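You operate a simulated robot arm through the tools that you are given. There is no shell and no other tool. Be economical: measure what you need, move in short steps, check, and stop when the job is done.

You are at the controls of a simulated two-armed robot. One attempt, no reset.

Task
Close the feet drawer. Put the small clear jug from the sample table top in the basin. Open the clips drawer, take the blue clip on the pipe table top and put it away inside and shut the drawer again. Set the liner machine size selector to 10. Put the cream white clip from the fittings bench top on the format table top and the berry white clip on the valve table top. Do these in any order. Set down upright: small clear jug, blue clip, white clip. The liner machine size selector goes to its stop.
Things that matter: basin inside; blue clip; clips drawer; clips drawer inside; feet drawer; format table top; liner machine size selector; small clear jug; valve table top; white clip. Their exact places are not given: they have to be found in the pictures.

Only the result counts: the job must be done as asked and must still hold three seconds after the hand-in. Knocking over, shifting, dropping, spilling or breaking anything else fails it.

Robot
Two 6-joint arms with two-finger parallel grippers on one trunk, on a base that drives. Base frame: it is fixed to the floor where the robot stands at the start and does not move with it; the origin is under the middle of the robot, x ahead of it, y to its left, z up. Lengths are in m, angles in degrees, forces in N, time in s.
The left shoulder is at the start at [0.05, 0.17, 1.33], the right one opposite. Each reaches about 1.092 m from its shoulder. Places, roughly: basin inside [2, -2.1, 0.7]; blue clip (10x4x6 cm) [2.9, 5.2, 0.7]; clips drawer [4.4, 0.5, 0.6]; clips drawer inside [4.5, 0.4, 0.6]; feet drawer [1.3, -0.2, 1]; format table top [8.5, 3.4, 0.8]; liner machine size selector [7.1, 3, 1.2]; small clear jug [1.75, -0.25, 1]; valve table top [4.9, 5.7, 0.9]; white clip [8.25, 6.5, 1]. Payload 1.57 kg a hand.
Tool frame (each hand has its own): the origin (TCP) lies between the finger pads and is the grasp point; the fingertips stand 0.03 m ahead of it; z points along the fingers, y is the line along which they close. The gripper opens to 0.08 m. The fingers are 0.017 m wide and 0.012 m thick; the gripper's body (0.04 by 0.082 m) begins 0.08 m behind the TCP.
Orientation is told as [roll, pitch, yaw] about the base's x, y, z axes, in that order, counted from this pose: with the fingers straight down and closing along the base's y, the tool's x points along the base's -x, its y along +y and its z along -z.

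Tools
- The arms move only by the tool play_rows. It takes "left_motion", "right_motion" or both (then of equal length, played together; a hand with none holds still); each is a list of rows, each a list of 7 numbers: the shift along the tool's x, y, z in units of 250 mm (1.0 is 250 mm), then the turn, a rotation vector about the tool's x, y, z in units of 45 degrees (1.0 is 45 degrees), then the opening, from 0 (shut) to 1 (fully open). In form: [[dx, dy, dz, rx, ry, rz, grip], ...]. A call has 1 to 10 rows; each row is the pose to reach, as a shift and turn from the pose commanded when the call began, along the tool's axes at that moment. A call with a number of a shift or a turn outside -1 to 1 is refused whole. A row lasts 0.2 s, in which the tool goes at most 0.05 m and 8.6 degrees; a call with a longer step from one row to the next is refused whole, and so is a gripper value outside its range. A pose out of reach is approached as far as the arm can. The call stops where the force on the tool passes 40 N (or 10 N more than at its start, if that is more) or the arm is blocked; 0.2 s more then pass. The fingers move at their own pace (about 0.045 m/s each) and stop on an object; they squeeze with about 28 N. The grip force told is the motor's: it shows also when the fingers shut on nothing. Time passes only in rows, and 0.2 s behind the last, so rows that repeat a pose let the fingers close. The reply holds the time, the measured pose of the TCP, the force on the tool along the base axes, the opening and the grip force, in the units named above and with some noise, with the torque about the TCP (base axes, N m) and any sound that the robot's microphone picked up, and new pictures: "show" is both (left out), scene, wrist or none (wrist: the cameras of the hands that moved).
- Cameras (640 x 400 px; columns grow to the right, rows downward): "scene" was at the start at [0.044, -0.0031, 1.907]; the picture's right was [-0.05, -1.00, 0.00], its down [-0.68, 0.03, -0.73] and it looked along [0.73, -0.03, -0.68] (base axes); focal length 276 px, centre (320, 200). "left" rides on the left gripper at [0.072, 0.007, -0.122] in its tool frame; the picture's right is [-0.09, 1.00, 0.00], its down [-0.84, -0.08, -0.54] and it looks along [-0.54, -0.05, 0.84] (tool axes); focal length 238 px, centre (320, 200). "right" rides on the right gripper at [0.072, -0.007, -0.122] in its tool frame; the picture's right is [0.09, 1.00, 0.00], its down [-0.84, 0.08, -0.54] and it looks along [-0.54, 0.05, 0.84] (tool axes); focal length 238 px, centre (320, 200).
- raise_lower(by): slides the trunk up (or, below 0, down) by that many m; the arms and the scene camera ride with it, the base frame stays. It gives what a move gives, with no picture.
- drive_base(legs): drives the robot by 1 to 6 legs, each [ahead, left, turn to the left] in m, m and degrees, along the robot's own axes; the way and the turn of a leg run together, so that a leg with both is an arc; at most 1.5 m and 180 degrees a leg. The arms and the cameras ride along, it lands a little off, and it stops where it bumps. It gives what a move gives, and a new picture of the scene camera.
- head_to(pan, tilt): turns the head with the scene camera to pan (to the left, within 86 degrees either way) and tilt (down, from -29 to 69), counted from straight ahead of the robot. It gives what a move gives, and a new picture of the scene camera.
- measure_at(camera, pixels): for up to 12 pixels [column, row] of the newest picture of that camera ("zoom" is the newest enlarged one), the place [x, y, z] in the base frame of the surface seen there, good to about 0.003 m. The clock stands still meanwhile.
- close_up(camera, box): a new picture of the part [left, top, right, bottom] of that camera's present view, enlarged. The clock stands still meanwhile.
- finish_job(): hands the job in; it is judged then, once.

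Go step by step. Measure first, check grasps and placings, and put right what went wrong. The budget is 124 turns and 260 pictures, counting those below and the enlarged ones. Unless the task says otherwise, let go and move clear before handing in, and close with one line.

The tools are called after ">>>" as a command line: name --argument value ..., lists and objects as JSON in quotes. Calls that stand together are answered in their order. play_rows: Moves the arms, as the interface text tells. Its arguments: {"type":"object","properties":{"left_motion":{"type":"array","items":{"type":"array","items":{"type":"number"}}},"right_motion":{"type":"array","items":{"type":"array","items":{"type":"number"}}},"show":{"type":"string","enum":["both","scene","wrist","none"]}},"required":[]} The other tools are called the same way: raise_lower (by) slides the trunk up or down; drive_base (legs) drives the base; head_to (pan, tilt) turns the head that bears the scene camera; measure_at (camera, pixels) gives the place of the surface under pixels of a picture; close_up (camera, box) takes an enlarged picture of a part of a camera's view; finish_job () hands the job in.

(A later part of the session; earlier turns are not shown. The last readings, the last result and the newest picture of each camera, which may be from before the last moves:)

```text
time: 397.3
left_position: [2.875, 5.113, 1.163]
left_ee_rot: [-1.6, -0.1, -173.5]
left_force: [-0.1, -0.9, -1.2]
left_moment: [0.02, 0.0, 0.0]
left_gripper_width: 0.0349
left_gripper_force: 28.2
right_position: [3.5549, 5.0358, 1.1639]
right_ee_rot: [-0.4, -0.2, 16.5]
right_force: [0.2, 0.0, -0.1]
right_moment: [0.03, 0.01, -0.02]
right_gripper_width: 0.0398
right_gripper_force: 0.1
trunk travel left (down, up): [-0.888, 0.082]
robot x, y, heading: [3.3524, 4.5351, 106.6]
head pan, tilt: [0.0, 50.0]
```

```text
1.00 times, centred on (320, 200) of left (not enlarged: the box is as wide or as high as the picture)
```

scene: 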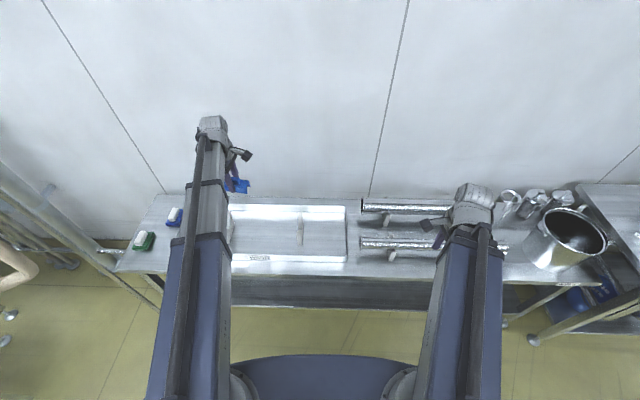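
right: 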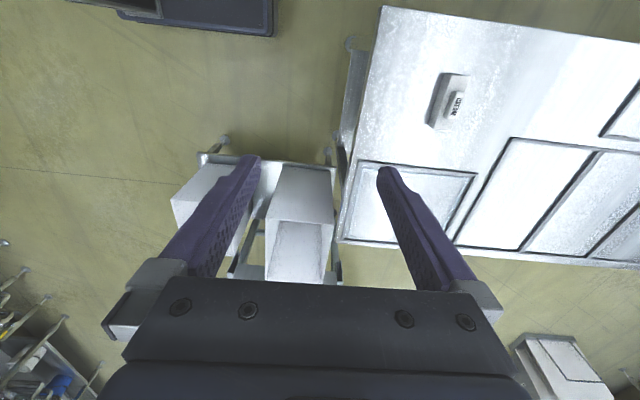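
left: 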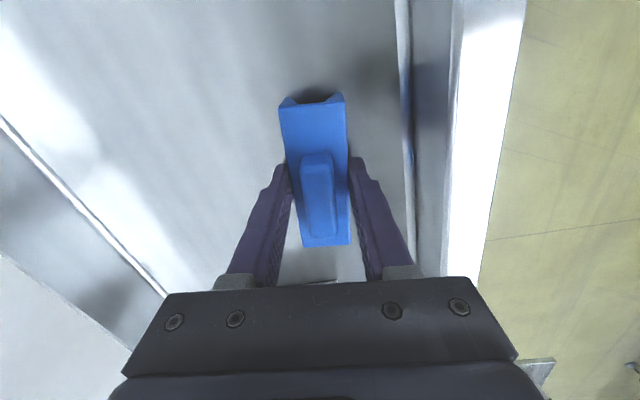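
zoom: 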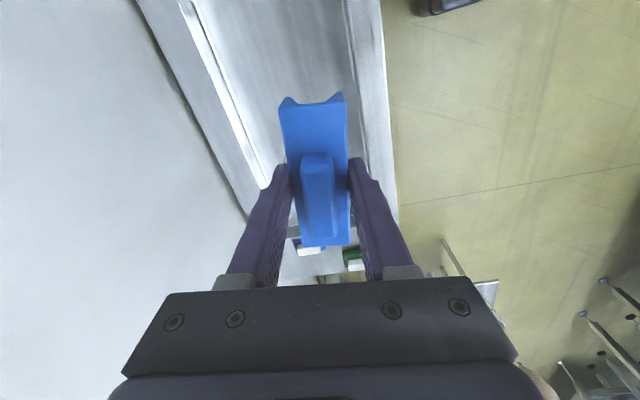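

The V-block and tray measure where they were, within noise, so nothing moved and the clip is still firmly held. I'll go on with the retreat and the drive.

>>> raise_lower --by 0.082

>>> play_rows --left_motion '[[0, 0.18, 0, 0, 0, 0, 0], [0, 0.36, 0, 0, 0, 0, 0], [0, 0.5, 0, 0, 0, 0, 0]]' --show "none"

>>> drive_base --legs '[[-0.45, 0, 0], [0, 0, -90.2], [1.3, 0, 0], [1.3, 0, 0]]'

>>> head_to --pan 0 --tilt 25

```text
time: 398.5
left_position: [2.8757, 5.1143, 1.2441]
left_ee_rot: [-1.6, -0.2, -173.4]
left_force: [-0.5, 0.3, -0.1]
left_moment: [0.01, 0.03, 0.01]
left_gripper_width: 0.035
left_gripper_force: 28.0
right_position: [3.5539, 5.0364, 1.2446]
right_ee_rot: [-0.5, -0.2, 16.5]
right_force: [-0.4, -0.2, -0.4]
right_moment: [-0.02, 0.0, -0.01]
right_gripper_width: 0.04
right_gripper_force: 0.1
trunk travel left (down, up): [-0.97, 0.0]
robot x, y, heading: [3.3545, 4.543, 106.6]
head pan, tilt: [0.0, 50.0]
```

```text
time: 399.3
left_position: [2.8888, 4.9893, 1.245]
left_ee_rot: [-1.6, -0.2, -173.4]
left_force: [1.0, 0.0, 0.0]
left_moment: [0.01, 0.01, -0.01]
left_gripper_width: 0.0349
left_gripper_force: 28.5
left hand out of reach, approached as far as the arm can: row 3
right_position: [3.5563, 5.0361, 1.2453]
right_ee_rot: [-0.5, -0.2, 16.6]
right_force: [-0.1, -0.1, -0.6]
right_moment: [-0.01, -0.01, -0.07]
right_gripper_width: 0.04
right_gripper_force: 0.1
trunk travel left (down, up): [-0.97, 0.0]
robot x, y, heading: [3.3554, 4.5384, 106.6]
head pan, tilt: [0.0, 50.0]
```

```text
time: 418.0
left_position: [6.4355, 5.2415, 1.2443]
left_ee_rot: [-1.6, -0.1, 94.8]
left_force: [-0.6, -0.8, -1.3]
left_moment: [-0.01, -0.01, 0.01]
left_gripper_width: 0.0351
left_gripper_force: 28.1
right_position: [6.4629, 4.5744, 1.245]
right_ee_rot: [-0.5, -0.2, -75.2]
right_force: [0.0, -0.7, 0.9]
right_moment: [-0.05, -0.01, -0.02]
right_gripper_width: 0.04
right_gripper_force: 0.1
trunk travel left (down, up): [-0.97, 0.0]
robot x, y, heading: [5.9651, 4.7882, 14.9]
head pan, tilt: [0.0, 50.0]
```

scene: 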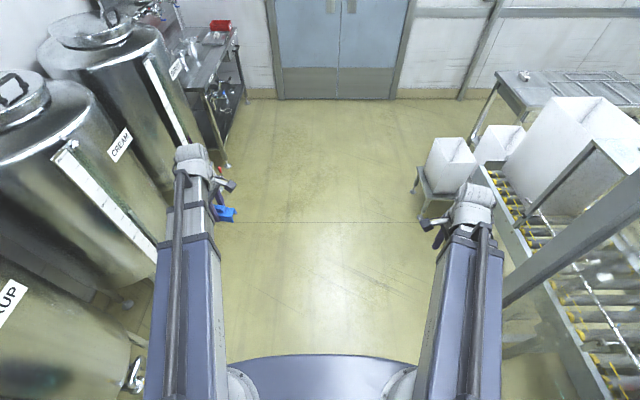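

```text
time: 418.9
left_position: [6.4354, 5.2419, 1.2443]
left_ee_rot: [-1.8, -0.2, 94.9]
left_force: [-0.3, 0.3, -1.1]
left_moment: [0.0, 0.01, 0.03]
left_gripper_width: 0.035
left_gripper_force: 27.9
right_position: [6.4636, 4.5748, 1.2449]
right_ee_rot: [-0.5, -0.2, -75.2]
right_force: [-0.5, -0.2, -0.7]
right_moment: [0.01, 0.02, -0.02]
right_gripper_width: 0.04
right_gripper_force: 0.1
trunk travel left (down, up): [-0.97, 0.0]
robot x, y, heading: [5.9725, 4.7883, 14.9]
head pan, tilt: [0.0, 25.0]
```

scene: 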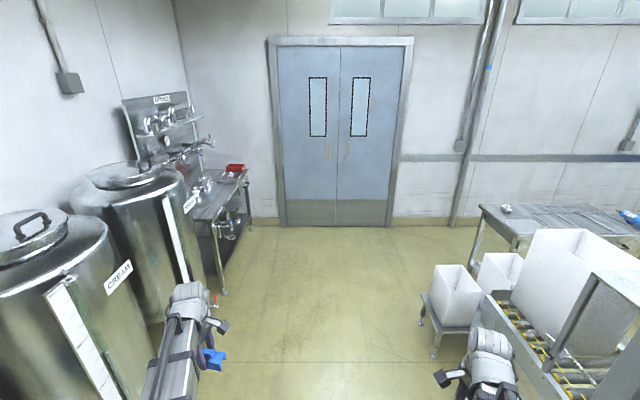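

>>> drive_base --legs '[[0, 0, 1.6], [1.1, 0, 0], [1.1, 0, 0], [0, 0, -90], [0, 0.54, 0]]'

>>> head_to --pan -5 --tilt 35

```text
time: 436.7
left_position: [9.0698, 5.1065, 1.2446]
left_ee_rot: [-1.6, -0.2, 6.2]
left_force: [-0.3, 0.3, -0.3]
left_moment: [0.01, 0.01, -0.01]
left_gripper_width: 0.0349
left_gripper_force: 28.0
right_position: [8.403, 5.0624, 1.245]
right_ee_rot: [-0.5, -0.2, -163.7]
right_force: [-0.1, -0.6, 0.6]
right_moment: [0.01, 0.02, 0.0]
right_gripper_width: 0.0399
right_gripper_force: 0.0
trunk travel left (down, up): [-0.97, 0.0]
robot x, y, heading: [8.6036, 5.5648, -74.0]
head pan, tilt: [0.0, 25.0]
```

scene: 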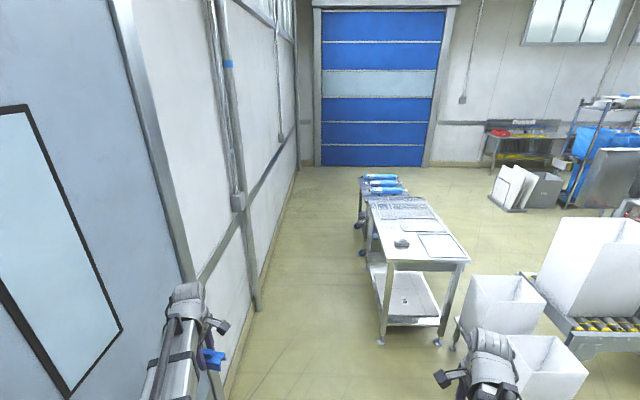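

```text
time: 437.4
left_position: [9.069, 5.1056, 1.2442]
left_ee_rot: [-1.7, -0.2, 6.2]
left_force: [0.0, -0.1, 0.7]
left_moment: [0.01, 0.03, 0.02]
left_gripper_width: 0.0349
left_gripper_force: 27.6
right_position: [8.4016, 5.0621, 1.2443]
right_ee_rot: [-0.5, -0.2, -163.7]
right_force: [0.6, 0.5, 0.9]
right_moment: [-0.02, -0.01, 0.0]
right_gripper_width: 0.0402
right_gripper_force: 0.0
trunk travel left (down, up): [-0.97, 0.0]
robot x, y, heading: [8.6053, 5.5572, -73.9]
head pan, tilt: [-5.0, 35.0]
```

scene: 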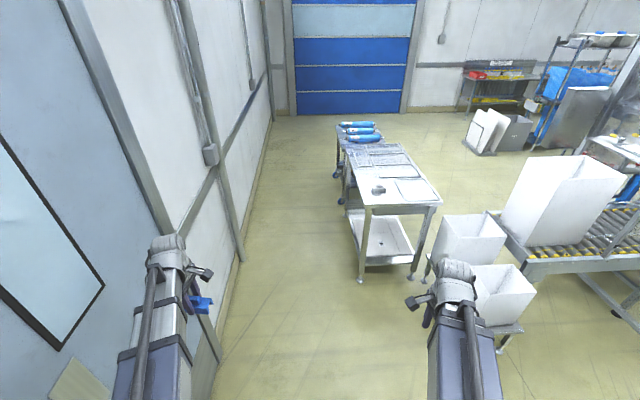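

>>> measure_at --camera "scene" --pixels '[[212, 155], [235, 230], [200, 100]]'

>>> drive_base --legs '[[0, -0.05, 0.4], [1.4, 0, 0], [1.4, 0, 0], [1.0, 0, 0]]'

```text
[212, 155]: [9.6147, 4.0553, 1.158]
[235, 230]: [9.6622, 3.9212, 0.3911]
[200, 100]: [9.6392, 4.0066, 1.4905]
```

```text
time: 456.4
left_position: [10.1639, 1.4516, 1.244]
left_ee_rot: [-1.6, -0.2, 7.7]
left_force: [0.1, -0.7, 0.4]
left_moment: [-0.01, 0.0, 0.01]
left_gripper_width: 0.0352
left_gripper_force: 28.2
right_position: [9.4984, 1.3892, 1.2438]
right_ee_rot: [-0.5, -0.2, -162.3]
right_force: [-0.2, 0.5, -0.4]
right_moment: [0.0, 0.03, 0.04]
right_gripper_width: 0.0401
right_gripper_force: 0.0
trunk travel left (down, up): [-0.97, 0.0]
robot x, y, heading: [9.6866, 1.8966, -72.0]
head pan, tilt: [-5.0, 35.0]
```

scene: 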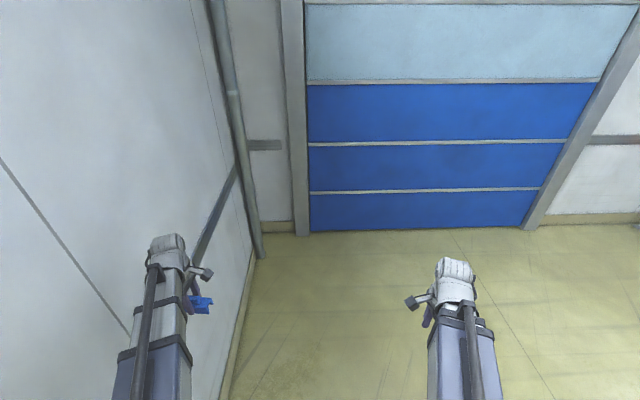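

I'm clear of the corridor. I'll turn to face -u, drive, and shift into the bench aisle.

>>> drive_base --legs '[[0, 0, -91.5], [1.2, 0, 0], [1.1, 0, 0], [0, -0.85, 0], [1.2, 0, 0]]'

>>> head_to --pan 15 --tilt 28

```text
time: 481.3
left_position: [5.6484, 1.2497, 1.2438]
left_ee_rot: [-1.6, -0.2, -83.2]
left_force: [-0.3, -1.0, -1.0]
left_moment: [-0.02, -0.05, -0.02]
left_gripper_width: 0.0352
left_gripper_force: 28.2
right_position: [5.6007, 1.9154, 1.245]
right_ee_rot: [-0.6, -0.3, 106.7]
right_force: [0.2, -0.2, 0.5]
right_moment: [0.01, 0.01, -0.02]
right_gripper_width: 0.0399
right_gripper_force: 0.1
trunk travel left (down, up): [-0.97, 0.0]
robot x, y, heading: [6.0982, 1.7172, -163.4]
head pan, tilt: [-5.0, 35.0]
```

scene: 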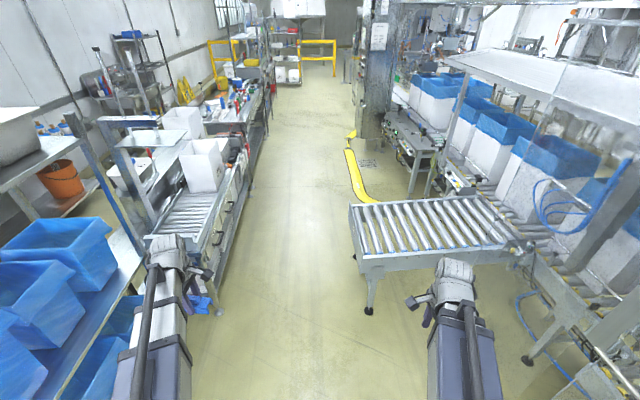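

```text
time: 482.1
left_position: [5.6488, 1.2498, 1.2458]
left_ee_rot: [-1.7, -0.3, -83.2]
left_force: [0.3, -0.1, -0.4]
left_moment: [-0.03, -0.01, 0.0]
left_gripper_width: 0.035
left_gripper_force: 27.5
right_position: [5.6006, 1.9169, 1.2443]
right_ee_rot: [-0.5, -0.2, 106.7]
right_force: [0.1, -0.1, 0.5]
right_moment: [-0.01, 0.01, 0.0]
right_gripper_width: 0.0399
right_gripper_force: 0.1
trunk travel left (down, up): [-0.97, 0.0]
robot x, y, heading: [6.1019, 1.7173, -163.4]
head pan, tilt: [15.0, 28.0]
```

scene: 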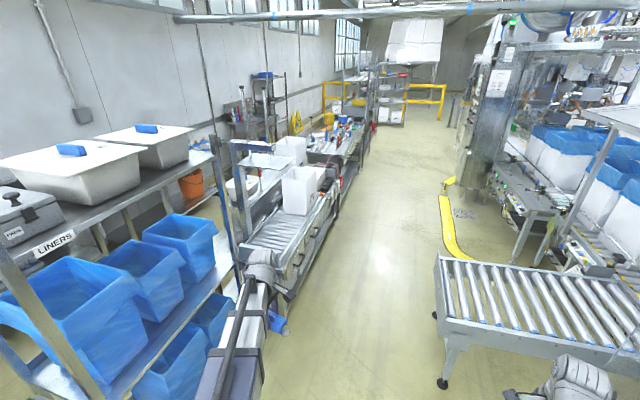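

>>> drive_base --legs '[[0, 0.05, 0], [1.0, 0, 0]]'

>>> head_to --pan 40 --tilt 45

>>> close_up --camera "scene" --box '[160, 60, 480, 300]'

```text
time: 487.8
left_position: [4.7063, 0.9192, 1.2447]
left_ee_rot: [-1.6, -0.4, -83.5]
left_force: [-0.2, 0.3, -1.3]
left_moment: [-0.02, -0.03, 0.0]
left_gripper_width: 0.0352
left_gripper_force: 27.9
right_position: [4.6609, 1.5851, 1.2444]
right_ee_rot: [-0.5, -0.3, 106.7]
right_force: [0.9, -0.1, -0.1]
right_moment: [0.0, 0.01, 0.02]
right_gripper_width: 0.0403
right_gripper_force: 0.1
trunk travel left (down, up): [-0.97, 0.0]
robot x, y, heading: [5.1621, 1.3854, -163.5]
head pan, tilt: [15.0, 28.0]
```

scene: 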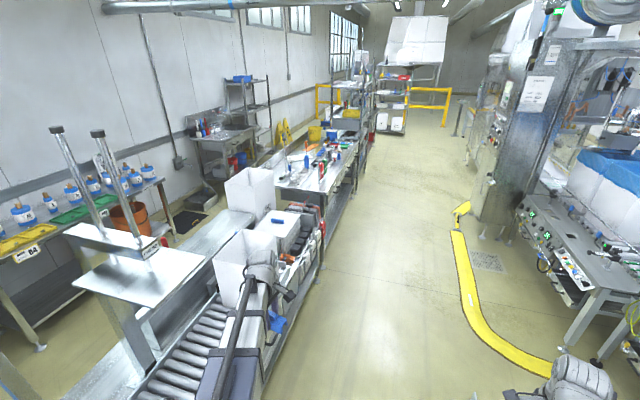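

```text
time: 488.7
left_position: [4.7074, 0.9188, 1.2447]
left_ee_rot: [-1.5, -0.1, -83.5]
left_force: [0.6, 0.7, 0.4]
left_moment: [0.0, 0.03, -0.02]
left_gripper_width: 0.035
left_gripper_force: 28.3
right_position: [4.66, 1.5846, 1.2441]
right_ee_rot: [-0.5, -0.2, 106.5]
right_force: [-0.2, -0.4, -0.3]
right_moment: [0.02, -0.02, 0.01]
right_gripper_width: 0.04
right_gripper_force: 0.0
trunk travel left (down, up): [-0.97, 0.0]
robot x, y, heading: [5.1586, 1.3837, -163.7]
head pan, tilt: [40.0, 45.0]
```

scene: 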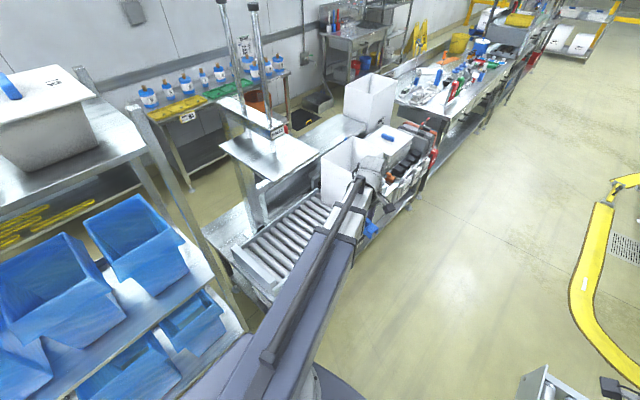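

```text
1.67 times, centred on (320, 180) of scene
```

zoom: 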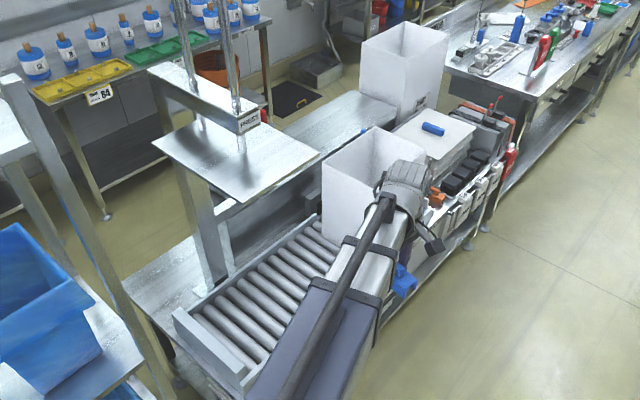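

>>> measure_at --camera "scene" --pixels '[[335, 155], [358, 140], [350, 85], [390, 140], [265, 260], [350, 255], [385, 215], [415, 180], [260, 125], [540, 385], [270, 15], [300, 230]]'

```text
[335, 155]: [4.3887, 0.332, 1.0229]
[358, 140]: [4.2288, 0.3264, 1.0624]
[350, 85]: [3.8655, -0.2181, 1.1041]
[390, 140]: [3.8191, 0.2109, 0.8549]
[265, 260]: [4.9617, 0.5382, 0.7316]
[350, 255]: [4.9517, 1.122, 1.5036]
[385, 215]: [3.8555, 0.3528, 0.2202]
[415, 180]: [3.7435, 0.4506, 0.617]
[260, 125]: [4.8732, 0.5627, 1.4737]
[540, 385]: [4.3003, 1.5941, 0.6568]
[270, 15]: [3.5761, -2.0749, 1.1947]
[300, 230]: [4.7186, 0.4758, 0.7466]
```

>>> drive_base --legs '[[1.0, 0, 0]]'

>>> head_to --pan 84 --tilt 55

```text
time: 493.9
left_position: [3.7544, 0.6273, 1.243]
left_ee_rot: [-1.7, -0.3, -83.1]
left_force: [-0.4, 0.1, -1.0]
left_moment: [0.0, 0.01, 0.03]
left_gripper_width: 0.0353
left_gripper_force: 27.4
right_position: [3.704, 1.293, 1.2439]
right_ee_rot: [-0.5, -0.2, 106.8]
right_force: [0.1, 0.1, 0.3]
right_moment: [-0.04, 0.01, 0.02]
right_gripper_width: 0.0399
right_gripper_force: 0.0
trunk travel left (down, up): [-0.97, 0.0]
robot x, y, heading: [4.1992, 1.0953, -162.8]
head pan, tilt: [40.0, 45.0]
```

scene: 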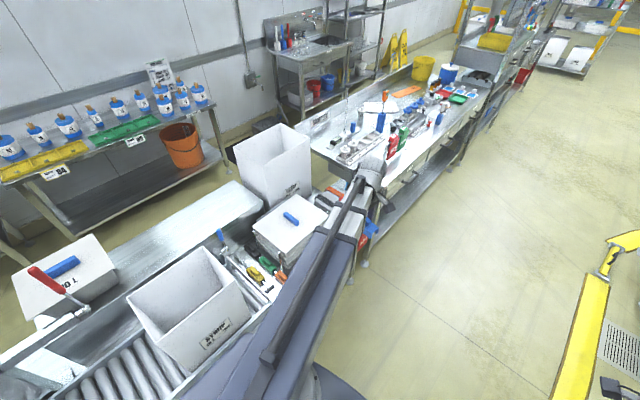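

```text
time: 495.0
left_position: [3.7551, 0.627, 1.244]
left_ee_rot: [-1.6, -0.2, -83.0]
left_force: [0.1, 0.4, -0.3]
left_moment: [0.01, -0.01, -0.01]
left_gripper_width: 0.035
left_gripper_force: 28.0
right_position: [3.7035, 1.2937, 1.2451]
right_ee_rot: [-0.5, -0.2, 106.9]
right_force: [-0.4, -0.3, -0.7]
right_moment: [0.0, -0.01, -0.01]
right_gripper_width: 0.04
right_gripper_force: 0.0
trunk travel left (down, up): [-0.97, 0.0]
robot x, y, heading: [4.2007, 1.0978, -163.0]
head pan, tilt: [84.0, 55.0]
```

scene: 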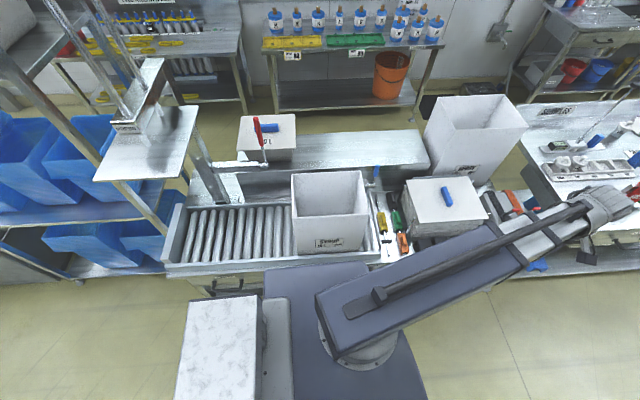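

>>> close_up --camera "scene" --box '[150, 180, 330, 310]'

>>> measure_at --camera "scene" --pixels '[[225, 270], [215, 285], [240, 285], [170, 268], [375, 258], [330, 245], [295, 250], [145, 180], [200, 165], [265, 130], [330, 180], [265, 155]]'

```text
3.08 times, centred on (240, 245) of scene
```

zoom: 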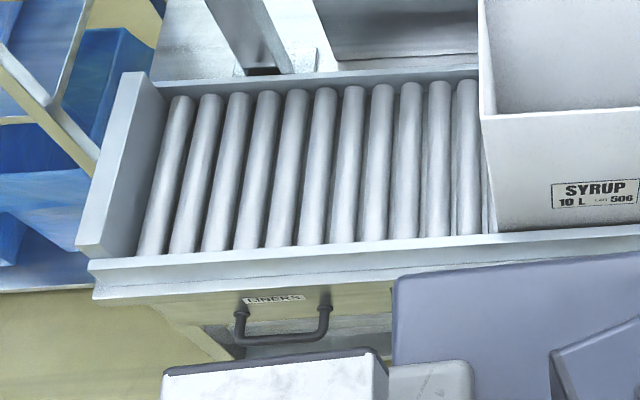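

```text
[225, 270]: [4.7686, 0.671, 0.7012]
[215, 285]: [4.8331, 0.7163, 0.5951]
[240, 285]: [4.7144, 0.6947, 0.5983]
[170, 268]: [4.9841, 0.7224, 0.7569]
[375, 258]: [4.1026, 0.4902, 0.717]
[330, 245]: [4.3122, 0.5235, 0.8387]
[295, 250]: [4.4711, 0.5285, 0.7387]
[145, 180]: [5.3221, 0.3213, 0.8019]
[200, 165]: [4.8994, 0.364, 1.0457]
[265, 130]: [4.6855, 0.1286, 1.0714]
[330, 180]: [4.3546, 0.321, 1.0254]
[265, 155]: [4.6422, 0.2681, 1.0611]
```

The visible drawer here is LINERS; CLIPS is the next one, hidden under my arm. I'll measure my own base outline and the press, to plan my clearance for facing the bench.

>>> measure_at --camera "scene" --pixels '[[190, 300], [255, 298], [270, 272], [378, 268], [420, 390], [180, 395], [98, 180], [185, 175], [165, 70], [85, 60], [120, 125], [255, 150]]'

>>> head_to --pan 84 --tilt 69

```text
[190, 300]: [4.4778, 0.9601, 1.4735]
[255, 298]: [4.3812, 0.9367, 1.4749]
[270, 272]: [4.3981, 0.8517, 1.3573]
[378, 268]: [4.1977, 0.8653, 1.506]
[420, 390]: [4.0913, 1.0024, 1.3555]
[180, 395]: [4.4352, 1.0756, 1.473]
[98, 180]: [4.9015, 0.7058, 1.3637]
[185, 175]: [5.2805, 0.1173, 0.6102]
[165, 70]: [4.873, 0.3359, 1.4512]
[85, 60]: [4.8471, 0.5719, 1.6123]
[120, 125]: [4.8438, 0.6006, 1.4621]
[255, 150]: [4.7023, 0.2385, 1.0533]
```

```text
time: 495.8
left_position: [3.7546, 0.6266, 1.2452]
left_ee_rot: [-1.5, -0.2, -83.2]
left_force: [-0.3, -0.4, 0.0]
left_moment: [-0.01, -0.02, -0.03]
left_gripper_width: 0.0351
left_gripper_force: 27.8
right_position: [3.7031, 1.2933, 1.2451]
right_ee_rot: [-0.6, -0.2, 106.8]
right_force: [-0.1, 0.4, 0.6]
right_moment: [-0.03, -0.01, -0.02]
right_gripper_width: 0.04
right_gripper_force: 0.1
trunk travel left (down, up): [-0.97, 0.0]
robot x, y, heading: [4.2066, 1.0958, -163.0]
head pan, tilt: [84.0, 68.8]
```

scene: 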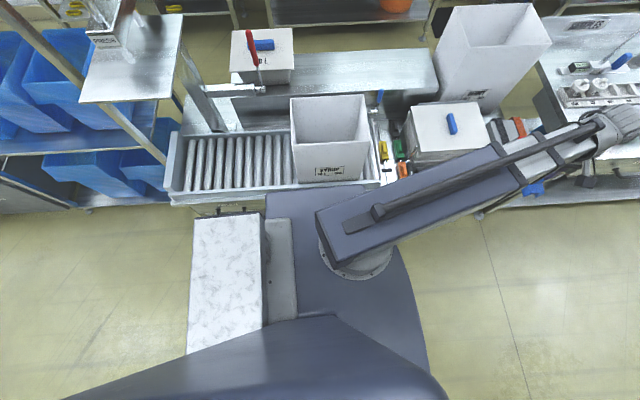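

There's a press plate at z 1.36 over u≈4.65–4.9, so I should stay at lower u. I'll move to u≈4.04 and turn to face the bench to look at the clips drawer.

>>> drive_base --legs '[[0.32, 0, 0], [0, 0, 89.5]]'

>>> head_to --pan 10 --tilt 62

>>> close_up --camera "left" --box '[0, 0, 640, 400]'

```text
time: 501.7
left_position: [4.3604, 0.5456, 1.2442]
left_ee_rot: [-1.6, -0.3, 6.1]
left_force: [0.2, 0.3, 0.1]
left_moment: [-0.01, -0.01, 0.0]
left_gripper_width: 0.0349
left_gripper_force: 28.0
right_position: [3.6942, 0.5037, 1.2455]
right_ee_rot: [-0.6, -0.2, -163.9]
right_force: [0.2, 0.1, 0.6]
right_moment: [0.01, -0.03, -0.02]
right_gripper_width: 0.0399
right_gripper_force: 0.0
trunk travel left (down, up): [-0.97, 0.0]
robot x, y, heading: [3.8974, 1.0051, -73.9]
head pan, tilt: [84.0, 68.8]
```

scene: 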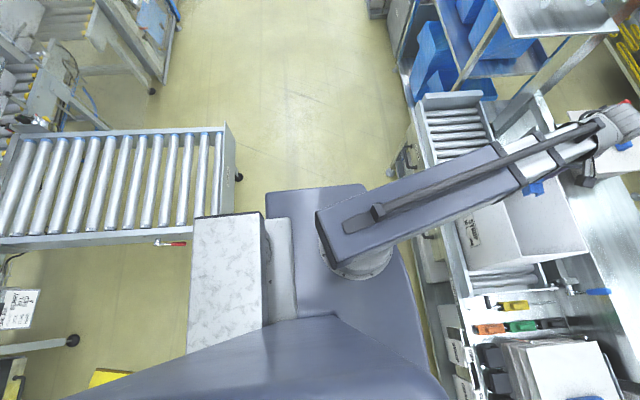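

```text
time: 503.1
left_position: [4.3597, 0.5456, 1.2455]
left_ee_rot: [-1.6, -0.2, 6.1]
left_force: [0.4, -0.2, -0.8]
left_moment: [0.01, 0.0, 0.0]
left_gripper_width: 0.035
left_gripper_force: 28.1
right_position: [3.6942, 0.5046, 1.2446]
right_ee_rot: [-0.5, -0.2, -163.9]
right_force: [0.0, 0.5, 0.0]
right_moment: [-0.02, 0.01, 0.01]
right_gripper_width: 0.0399
right_gripper_force: 0.1
trunk travel left (down, up): [-0.97, 0.0]
robot x, y, heading: [3.8996, 1.0041, -74.0]
head pan, tilt: [10.0, 62.0]
```

scene: 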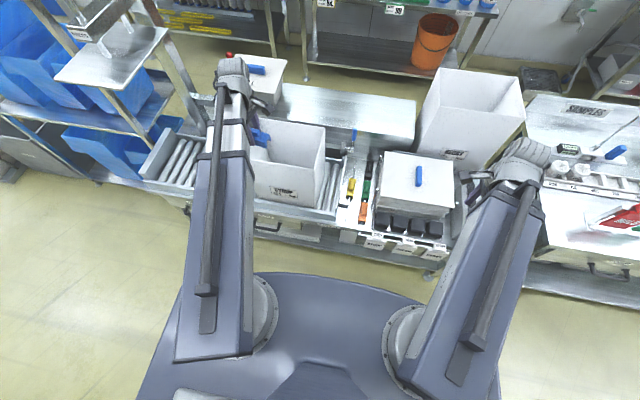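

```text
1.00 times, centred on (320, 200) of left (not enlarged: the box is as wide or as high as the picture)
```

zoom: 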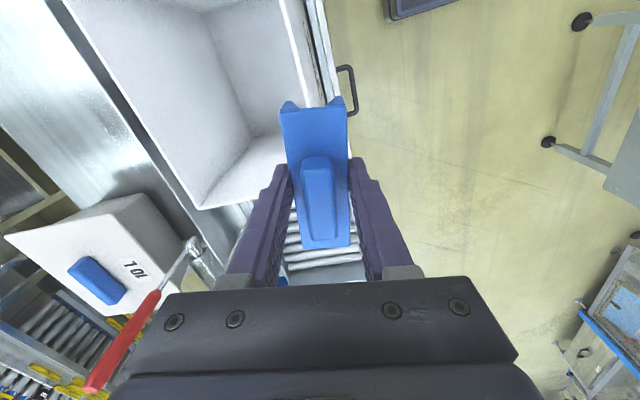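

>>> measure_at --camera "zoom" --pixels '[[355, 90], [345, 68], [350, 113], [338, 70], [335, 110], [330, 50], [335, 90], [320, 40]]'

>>> close_up --camera "scene" --box '[230, 180, 360, 260]'

```text
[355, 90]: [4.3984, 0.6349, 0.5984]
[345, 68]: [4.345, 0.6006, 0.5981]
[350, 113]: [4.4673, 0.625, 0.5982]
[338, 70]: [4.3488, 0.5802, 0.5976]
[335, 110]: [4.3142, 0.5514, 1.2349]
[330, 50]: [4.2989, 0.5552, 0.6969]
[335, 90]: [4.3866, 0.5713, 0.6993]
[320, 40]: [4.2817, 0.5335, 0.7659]
```

```text
4.92 times, centred on (295, 220) of scene
```

zoom: 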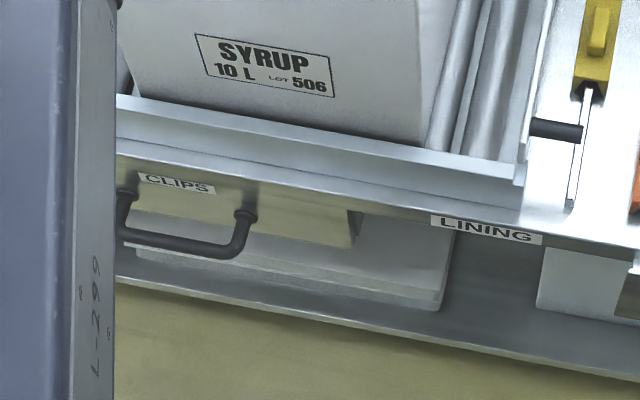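

The CLIPS handle bar is at u≈4.40, v≈-0.656, z 0.598, with the drawer face at about v -0.715. I'll turn to face +u, so the right arm is beside the bench, and hook the handle from behind with closed fingers.

>>> drive_base --legs '[[0, 0, 90.3], [0, -0.05, 0]]'

>>> play_rows --right_motion '[[0, 0, 0, 0, 0, 0, 0], [0, 0, 0, 0, 0, 0, 0], [0, 0, 0, 0, 0, 0, 0]]' --show "wrist"

>>> head_to --pan -45 --tilt 60

```text
time: 507.9
left_position: [4.3639, 1.4221, 1.2465]
left_ee_rot: [-1.6, -0.3, 96.9]
left_force: [0.1, 0.7, -0.8]
left_moment: [0.03, 0.0, -0.02]
left_gripper_width: 0.035
left_gripper_force: 28.1
right_position: [4.4128, 0.7549, 1.2436]
right_ee_rot: [-0.5, -0.1, -73.2]
right_force: [0.1, -0.6, -0.1]
right_moment: [0.01, 0.0, 0.0]
right_gripper_width: 0.04
right_gripper_force: 0.0
trunk travel left (down, up): [-0.97, 0.0]
robot x, y, heading: [3.9123, 0.9564, 16.9]
head pan, tilt: [10.0, 62.0]
```

scene: 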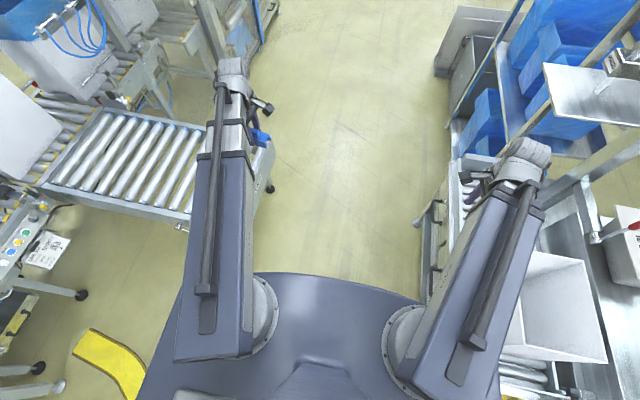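

```text
time: 508.7
left_position: [4.3627, 1.422, 1.2447]
left_ee_rot: [-1.6, -0.1, 96.9]
left_force: [0.5, -0.2, 0.3]
left_moment: [-0.02, 0.01, -0.01]
left_gripper_width: 0.0347
left_gripper_force: 27.8
right_position: [4.413, 0.7568, 1.2454]
right_ee_rot: [-0.5, -0.2, -73.3]
right_force: [0.5, -0.5, -0.1]
right_moment: [0.0, -0.01, 0.0]
right_gripper_width: 0.0
right_gripper_force: 16.5
trunk travel left (down, up): [-0.97, 0.0]
robot x, y, heading: [3.9138, 0.9533, 16.9]
head pan, tilt: [10.0, 62.0]
```

right: 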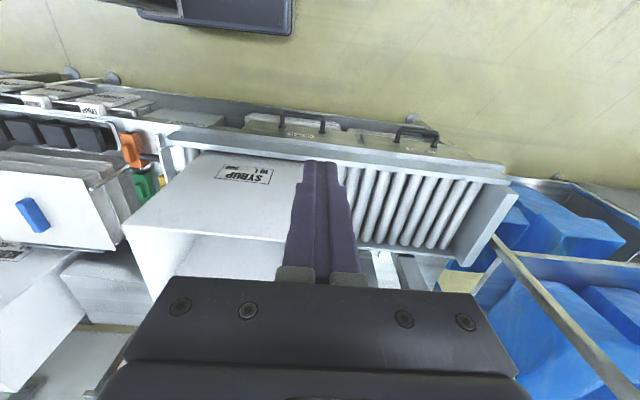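

```text
time: 510.0
left_position: [4.3642, 1.4228, 1.2438]
left_ee_rot: [-1.7, -0.2, 96.8]
left_force: [0.7, 0.0, 0.0]
left_moment: [0.04, 0.02, 0.0]
left_gripper_width: 0.0351
left_gripper_force: 28.2
right_position: [4.4132, 0.7563, 1.2454]
right_ee_rot: [-0.5, -0.2, -73.2]
right_force: [0.7, 0.3, -0.1]
right_moment: [-0.02, 0.0, 0.01]
right_gripper_width: 0.0002
right_gripper_force: 21.5
trunk travel left (down, up): [-0.97, 0.0]
robot x, y, heading: [3.9124, 0.9529, 16.8]
head pan, tilt: [-45.0, 60.0]
```

scene: 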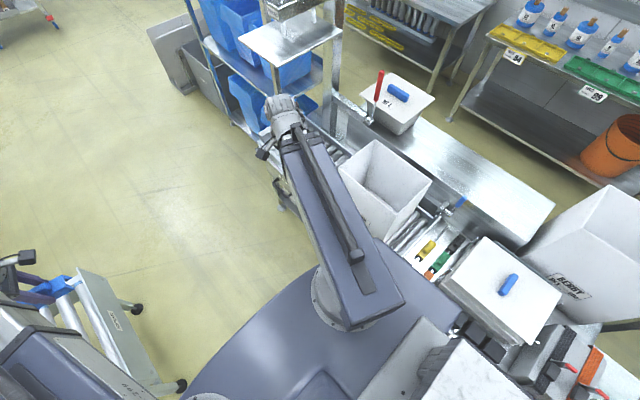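

>>> measure_at --camera "right" --pixels '[[302, 113], [285, 112], [320, 118], [282, 120], [323, 127], [300, 140], [350, 150], [400, 130]]'

>>> close_up --camera "right" --box '[250, 90, 370, 165]'

```text
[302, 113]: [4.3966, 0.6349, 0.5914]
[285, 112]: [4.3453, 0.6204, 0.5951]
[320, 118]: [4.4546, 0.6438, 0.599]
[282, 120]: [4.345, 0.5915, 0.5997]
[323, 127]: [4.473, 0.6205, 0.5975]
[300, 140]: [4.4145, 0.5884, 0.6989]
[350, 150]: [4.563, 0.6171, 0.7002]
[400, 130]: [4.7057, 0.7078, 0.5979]
```

```text
5.33 times, centred on (310, 128) of right
```

zoom: 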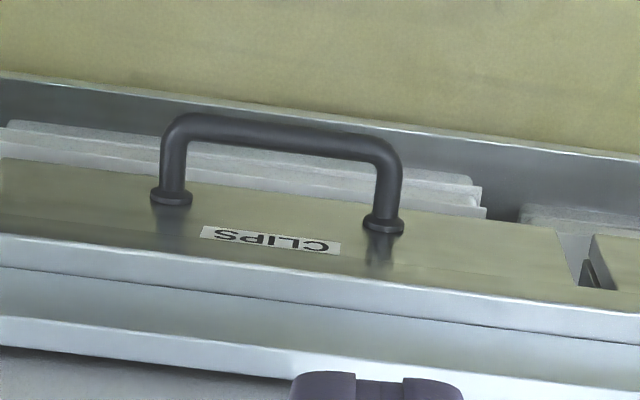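

I'll tilt the right hand 15° so its body leans away from the rail, move it over the gap behind the bar, and lower.

>>> play_rows --right_motion '[[-0.13, -0.05, 0, 0, -0.08, 0, 0], [-0.26, -0.1, 0, 0, -0.17, 0, 0], [-0.4, -0.15, 0, 0, -0.25, 0, 0], [-0.532, -0.198, 0, 0, -0.33, 0, 0]]' --show "none"

>>> raise_lower --by -0.4

>>> raise_lower --by -0.15

>>> close_up --camera "right" --box '[0, 0, 640, 400]'

>>> head_to --pan -40 --tilt 60

```text
time: 511.0
left_position: [4.3629, 1.4225, 1.2444]
left_ee_rot: [-1.6, -0.2, 96.8]
left_force: [0.5, 0.3, 0.3]
left_moment: [-0.01, 0.02, 0.03]
left_gripper_width: 0.0352
left_gripper_force: 27.9
right_position: [4.408, 0.6135, 1.2512]
right_ee_rot: [-0.8, -15.0, -73.0]
right_force: [-0.2, 0.1, 0.5]
right_moment: [-0.01, -0.01, -0.02]
right_gripper_width: 0.0001
right_gripper_force: 21.1
right hand out of reach, approached as far as the arm can: row 2, 3, 4
trunk travel left (down, up): [-0.97, 0.0]
robot x, y, heading: [3.913, 0.9559, 16.6]
head pan, tilt: [-45.0, 60.0]
```

```text
time: 514.8
left_position: [4.3628, 1.4237, 0.845]
left_ee_rot: [-1.6, -0.3, 96.8]
left_force: [0.0, -0.6, -0.4]
left_moment: [-0.02, -0.01, 0.01]
left_gripper_width: 0.0351
left_gripper_force: 28.3
right_position: [4.4077, 0.6134, 0.8528]
right_ee_rot: [-0.6, -14.9, -73.1]
right_force: [0.4, 0.0, 0.7]
right_moment: [0.0, -0.01, 0.01]
right_gripper_width: 0.0002
right_gripper_force: 21.5
trunk travel left (down, up): [-0.57, 0.4]
robot x, y, heading: [3.9141, 0.9548, 16.7]
head pan, tilt: [-45.0, 60.0]
```

```text
time: 516.5
left_position: [4.364, 1.4219, 0.6946]
left_ee_rot: [-1.6, -0.2, 96.7]
left_force: [0.0, -0.5, 0.2]
left_moment: [0.03, 0.01, 0.0]
left_gripper_width: 0.035
left_gripper_force: 28.1
right_position: [4.4091, 0.6132, 0.7021]
right_ee_rot: [-0.7, -14.9, -73.1]
right_force: [-0.4, -0.4, -0.4]
right_moment: [0.0, 0.0, 0.02]
right_gripper_width: 0.0002
right_gripper_force: 21.3
trunk travel left (down, up): [-0.42, 0.55]
robot x, y, heading: [3.9114, 0.9531, 16.9]
head pan, tilt: [-45.0, 60.0]
```

```text
1.00 times, centred on (320, 200) of right (not enlarged: the box is as wide or as high as the picture)
```

zoom: 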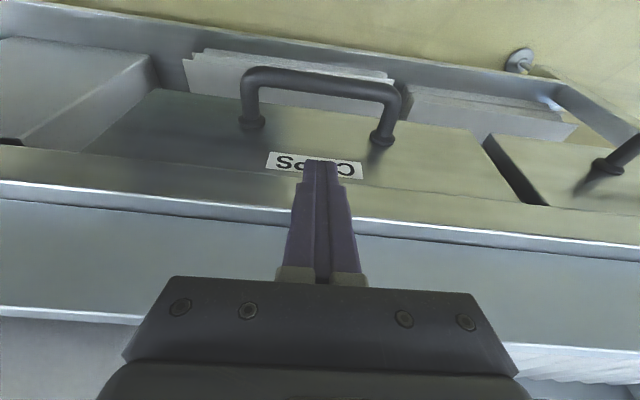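

```text
time: 517.2
left_position: [4.364, 1.4235, 0.6957]
left_ee_rot: [-1.5, -0.2, 96.8]
left_force: [-0.9, 0.8, 0.6]
left_moment: [-0.01, 0.0, 0.0]
left_gripper_width: 0.0352
left_gripper_force: 28.1
right_position: [4.4083, 0.6131, 0.7016]
right_ee_rot: [-0.7, -14.9, -73.2]
right_force: [-0.1, 0.0, 1.3]
right_moment: [0.04, 0.02, -0.02]
right_gripper_width: 0.0
right_gripper_force: 21.2
trunk travel left (down, up): [-0.42, 0.55]
robot x, y, heading: [3.9166, 0.9524, 16.9]
head pan, tilt: [-40.0, 60.0]
```

scene: 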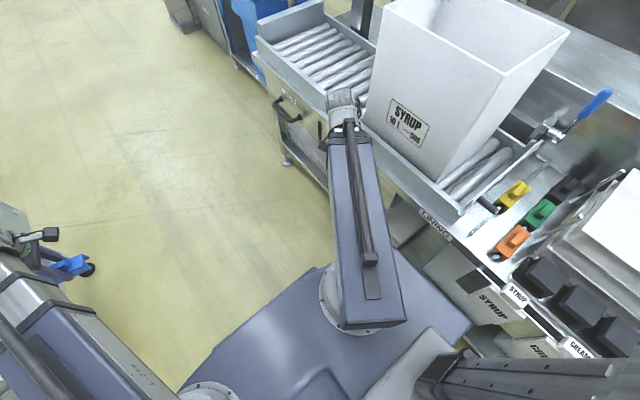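

>>> measure_at --camera "zoom" --pixels '[[320, 78], [260, 75], [390, 95], [250, 120], [382, 138], [330, 130], [320, 150], [250, 205], [400, 225], [200, 130]]'

```text
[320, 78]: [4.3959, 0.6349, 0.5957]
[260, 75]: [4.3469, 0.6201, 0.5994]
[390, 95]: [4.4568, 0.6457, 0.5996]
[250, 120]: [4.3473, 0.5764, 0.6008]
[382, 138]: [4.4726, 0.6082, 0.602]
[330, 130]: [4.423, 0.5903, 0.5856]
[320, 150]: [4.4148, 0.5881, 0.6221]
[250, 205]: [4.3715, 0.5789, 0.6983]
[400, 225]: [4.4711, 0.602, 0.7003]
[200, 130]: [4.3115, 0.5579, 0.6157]
```

The drawer face is at v -0.703 and the bar at -0.654, and my fingertip would be at -0.686, in the middle of the gap. I'll lower behind the bar and pull outward.

>>> raise_lower --by -0.098

>>> play_rows --right_motion '[[0.08, 0, 0.02, 0, 0, 0, 0], [0.18, 0, 0.048, 0, 0, 0, 0], [0.28, 0, 0.075, 0, 0, 0, 0], [0.38, 0, 0.1, 0, 0, 0, 0]]' --show "wrist"

```text
time: 518.5
left_position: [4.3634, 1.4232, 0.5966]
left_ee_rot: [-1.6, -0.2, 96.8]
left_force: [-0.3, 0.5, 0.4]
left_moment: [-0.03, 0.03, 0.0]
left_gripper_width: 0.0349
left_gripper_force: 28.3
right_position: [4.4088, 0.6134, 0.604]
right_ee_rot: [-0.7, -14.9, -73.1]
right_force: [-0.2, -0.5, -0.7]
right_moment: [0.0, 0.02, -0.01]
right_gripper_width: 0.0002
right_gripper_force: 21.7
trunk travel left (down, up): [-0.322, 0.648]
robot x, y, heading: [3.9088, 0.9545, 16.7]
head pan, tilt: [-40.0, 60.0]
```

```text
time: 519.5
left_position: [4.3632, 1.4219, 0.597]
left_ee_rot: [-1.5, -0.2, 96.8]
left_force: [-0.1, 0.1, -1.2]
left_moment: [-0.03, 0.01, 0.0]
left_gripper_width: 0.0349
left_gripper_force: 27.6
right_position: [4.4262, 0.6885, 0.6048]
right_ee_rot: [-0.8, -14.8, -73.1]
right_force: [1.0, 0.2, -0.6]
right_moment: [-0.06, 0.0, 0.01]
right_gripper_width: 0.0
right_gripper_force: 21.2
right hand out of reach, approached as far as the arm can: row 1, 2, 3, 4
trunk travel left (down, up): [-0.322, 0.648]
robot x, y, heading: [3.9101, 0.955, 17.0]
head pan, tilt: [-40.0, 60.0]
```

right: 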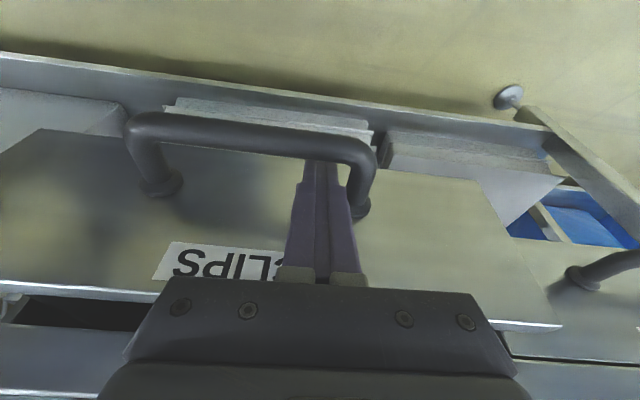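

The drawer is opening (about 5 cm so far). I'll keep pulling, with a small -u correction.

>>> play_rows --right_motion '[[0.1, -0.04, 0.027, 0, 0, 0, 0], [0.2, -0.08, 0.053, 0, 0, 0, 0], [0.3, -0.12, 0.08, 0, 0, 0, 0], [0.4, -0.12, 0.107, 0, 0, 0, 0], [0.5, -0.12, 0.134, 0, 0, 0, 0], [0.6, -0.12, 0.16, 0, 0, 0, 0]]' --show "wrist"

```text
time: 520.2
left_position: [4.3635, 1.4227, 0.5972]
left_ee_rot: [-1.7, -0.2, 96.9]
left_force: [-0.4, -0.3, -0.3]
left_moment: [-0.01, 0.02, -0.02]
left_gripper_width: 0.035
left_gripper_force: 27.5
right_position: [4.4238, 0.7235, 0.603]
right_ee_rot: [-1.7, -14.9, -73.1]
right_force: [-0.1, -0.2, 0.7]
right_moment: [-0.02, -0.01, -0.01]
right_gripper_width: 0.0
right_gripper_force: 21.4
right hand out of reach, approached as far as the arm can: row 1, 2, 3
trunk travel left (down, up): [-0.322, 0.648]
robot x, y, heading: [3.9148, 0.9532, 16.9]
head pan, tilt: [-40.0, 60.0]
stopped in row 3 (right hand): the force on the tool passed its limit at 44 N (the readings are from after the stop); the commanded pose is now the measured one
```

right: 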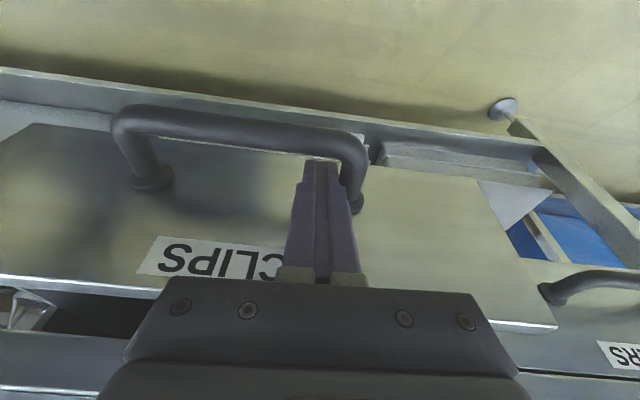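

Force stopped it, probably the finger against the handle's leg. I'll shift a bit toward -u and pull in slower steps.

>>> play_rows --right_motion '[[0, -0.06, 0, 0, 0, 0, 0], [0, -0.12, 0, 0, 0, 0, 0], [0.06, -0.12, 0.016, 0, 0, 0, 0], [0.12, -0.12, 0.032, 0, 0, 0, 0], [0.18, -0.12, 0.048, 0, 0, 0, 0], [0.24, -0.12, 0.064, 0, 0, 0, 0], [0.3, -0.12, 0.08, 0, 0, 0, 0], [0.36, -0.12, 0.096, 0, 0, 0, 0], [0.42, -0.12, 0.112, 0, 0, 0, 0], [0.48, -0.12, 0.128, 0, 0, 0, 0]]' --show "wrist"

```text
time: 521.5
left_position: [4.3642, 1.4219, 0.5972]
left_ee_rot: [-1.6, -0.2, 96.7]
left_force: [-0.7, -0.7, -0.5]
left_moment: [0.01, 0.01, 0.0]
left_gripper_width: 0.0352
left_gripper_force: 28.4
right_position: [4.4179, 0.7504, 0.6045]
right_ee_rot: [-2.8, -14.4, -73.3]
right_force: [-4.5, 0.5, -0.7]
right_moment: [0.04, 0.04, 0.01]
right_gripper_width: 0.0
right_gripper_force: 21.1
right hand out of reach, approached as far as the arm can: row 1, 2, 3, 4, 5, 6
trunk travel left (down, up): [-0.322, 0.648]
robot x, y, heading: [3.9085, 0.9532, 16.9]
head pan, tilt: [-40.0, 60.0]
stopped in row 6 (right hand): the force on the tool passed its limit at 45 N (the readings are from after the stop); the commanded pose is now the measured one
```

right: 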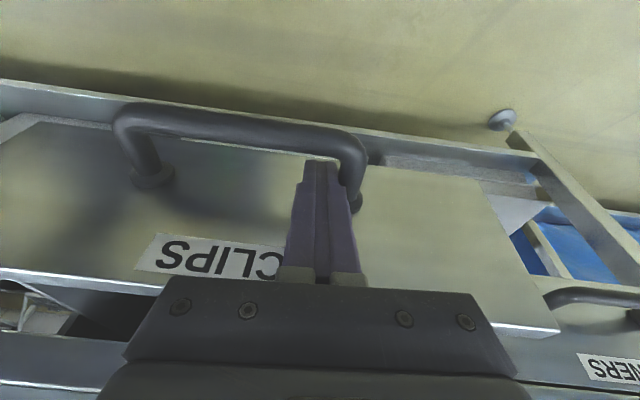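

The arm is at its minimum reach, so the finger presses on the handle's leg. I'll walk the base back in two small steps, with the hand shifting forward inside the handle.

>>> drive_base --legs '[[-0.07, 0, 0]]'

>>> play_rows --right_motion '[[0, 0.1, 0, 0, 0, 0, 0], [0, 0.2, 0, 0, 0, 0, 0], [0, 0.24, 0, 0, 0, 0, 0]]' --show "none"

>>> drive_base --legs '[[-0.07, 0, 0]]'

>>> play_rows --right_motion '[[0, 0.06, 0, 0, 0, 0, 0], [0.06, 0.1, 0.016, 0, 0, 0, 0], [0.12, 0.1, 0.032, 0, 0, 0, 0], [0.18, 0.1, 0.048, 0, 0, 0, 0], [0.24, 0.1, 0.064, 0, 0, 0, 0], [0.3, 0.1, 0.08, 0, 0, 0, 0], [0.36, 0.1, 0.096, 0, 0, 0, 0], [0.42, 0.1, 0.112, 0, 0, 0, 0]]' --show "wrist"

```text
time: 522.5
left_position: [4.2954, 1.4013, 0.5971]
left_ee_rot: [-1.6, -0.1, 96.7]
left_force: [0.8, 0.0, -0.5]
left_moment: [0.01, 0.02, -0.05]
left_gripper_width: 0.035
left_gripper_force: 28.7
right_position: [4.3516, 0.7307, 0.6039]
right_ee_rot: [-2.6, -14.5, -73.2]
right_force: [-0.8, -0.1, 0.7]
right_moment: [0.0, 0.0, 0.02]
right_gripper_width: 0.0
right_gripper_force: 20.7
trunk travel left (down, up): [-0.322, 0.648]
robot x, y, heading: [3.8477, 0.9306, 16.9]
head pan, tilt: [-40.0, 60.0]
```

scene: 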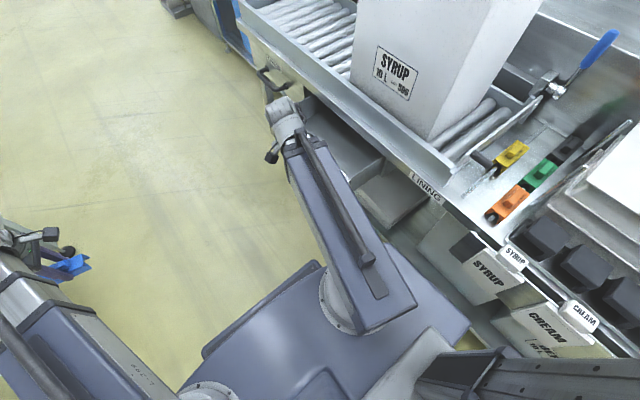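

```text
time: 523.3
left_position: [4.2959, 1.4017, 0.5974]
left_ee_rot: [-1.6, -0.2, 96.6]
left_force: [0.6, -0.2, -0.4]
left_moment: [-0.02, -0.01, -0.02]
left_gripper_width: 0.0351
left_gripper_force: 28.0
right_position: [4.4092, 0.7461, 0.6042]
right_ee_rot: [-2.7, -14.5, -73.2]
right_force: [0.6, 0.0, 0.2]
right_moment: [0.0, 0.01, 0.0]
right_gripper_width: 0.0
right_gripper_force: 21.6
trunk travel left (down, up): [-0.322, 0.648]
robot x, y, heading: [3.843, 0.9351, 16.9]
head pan, tilt: [-40.0, 60.0]
```

```text
time: 524.3
left_position: [4.23, 1.3813, 0.5981]
left_ee_rot: [-1.6, -0.2, 96.7]
left_force: [-0.2, -0.7, -0.1]
left_moment: [0.04, 0.03, 0.0]
left_gripper_width: 0.0352
left_gripper_force: 28.2
right_position: [4.341, 0.7268, 0.6044]
right_ee_rot: [-2.6, -14.5, -73.2]
right_force: [0.0, 0.2, -0.1]
right_moment: [-0.01, 0.01, -0.02]
right_gripper_width: 0.0
right_gripper_force: 21.2
trunk travel left (down, up): [-0.322, 0.648]
robot x, y, heading: [3.7767, 0.9159, 16.6]
head pan, tilt: [-40.0, 60.0]
```

scene: 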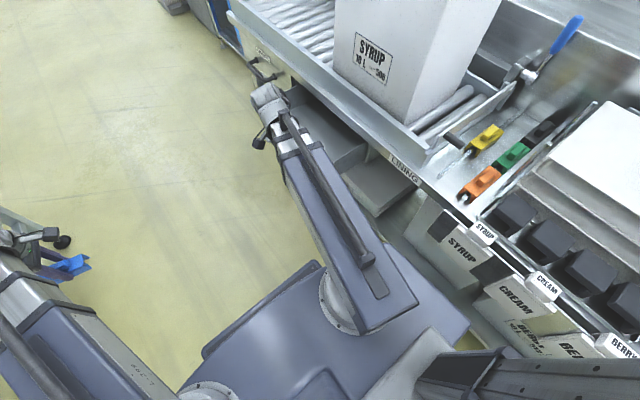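

```text
time: 526.1
left_position: [4.2277, 1.3798, 0.5973]
left_ee_rot: [-1.5, -0.2, 96.7]
left_force: [0.0, -0.5, -0.1]
left_moment: [-0.02, -0.01, 0.01]
left_gripper_width: 0.035
left_gripper_force: 28.3
right_position: [4.3363, 0.8242, 0.6045]
right_ee_rot: [-2.7, -14.5, -73.2]
right_force: [0.5, -0.2, -0.6]
right_moment: [0.0, 0.02, -0.01]
right_gripper_width: 0.0001
right_gripper_force: 21.5
right hand out of reach, approached as far as the arm can: row 2, 3, 4, 5, 6, 7, 8
trunk travel left (down, up): [-0.322, 0.648]
robot x, y, heading: [3.777, 0.9165, 16.5]
head pan, tilt: [-40.0, 60.0]
```

right: 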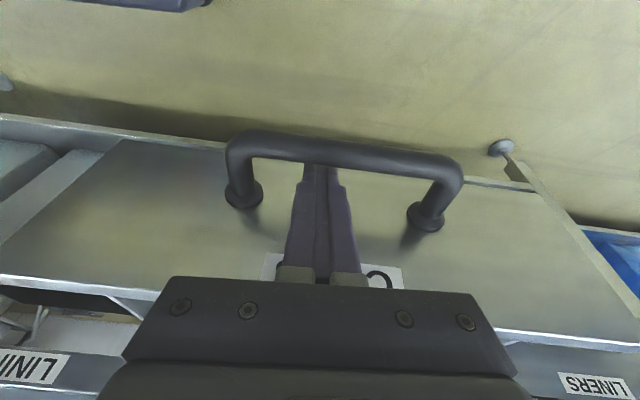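

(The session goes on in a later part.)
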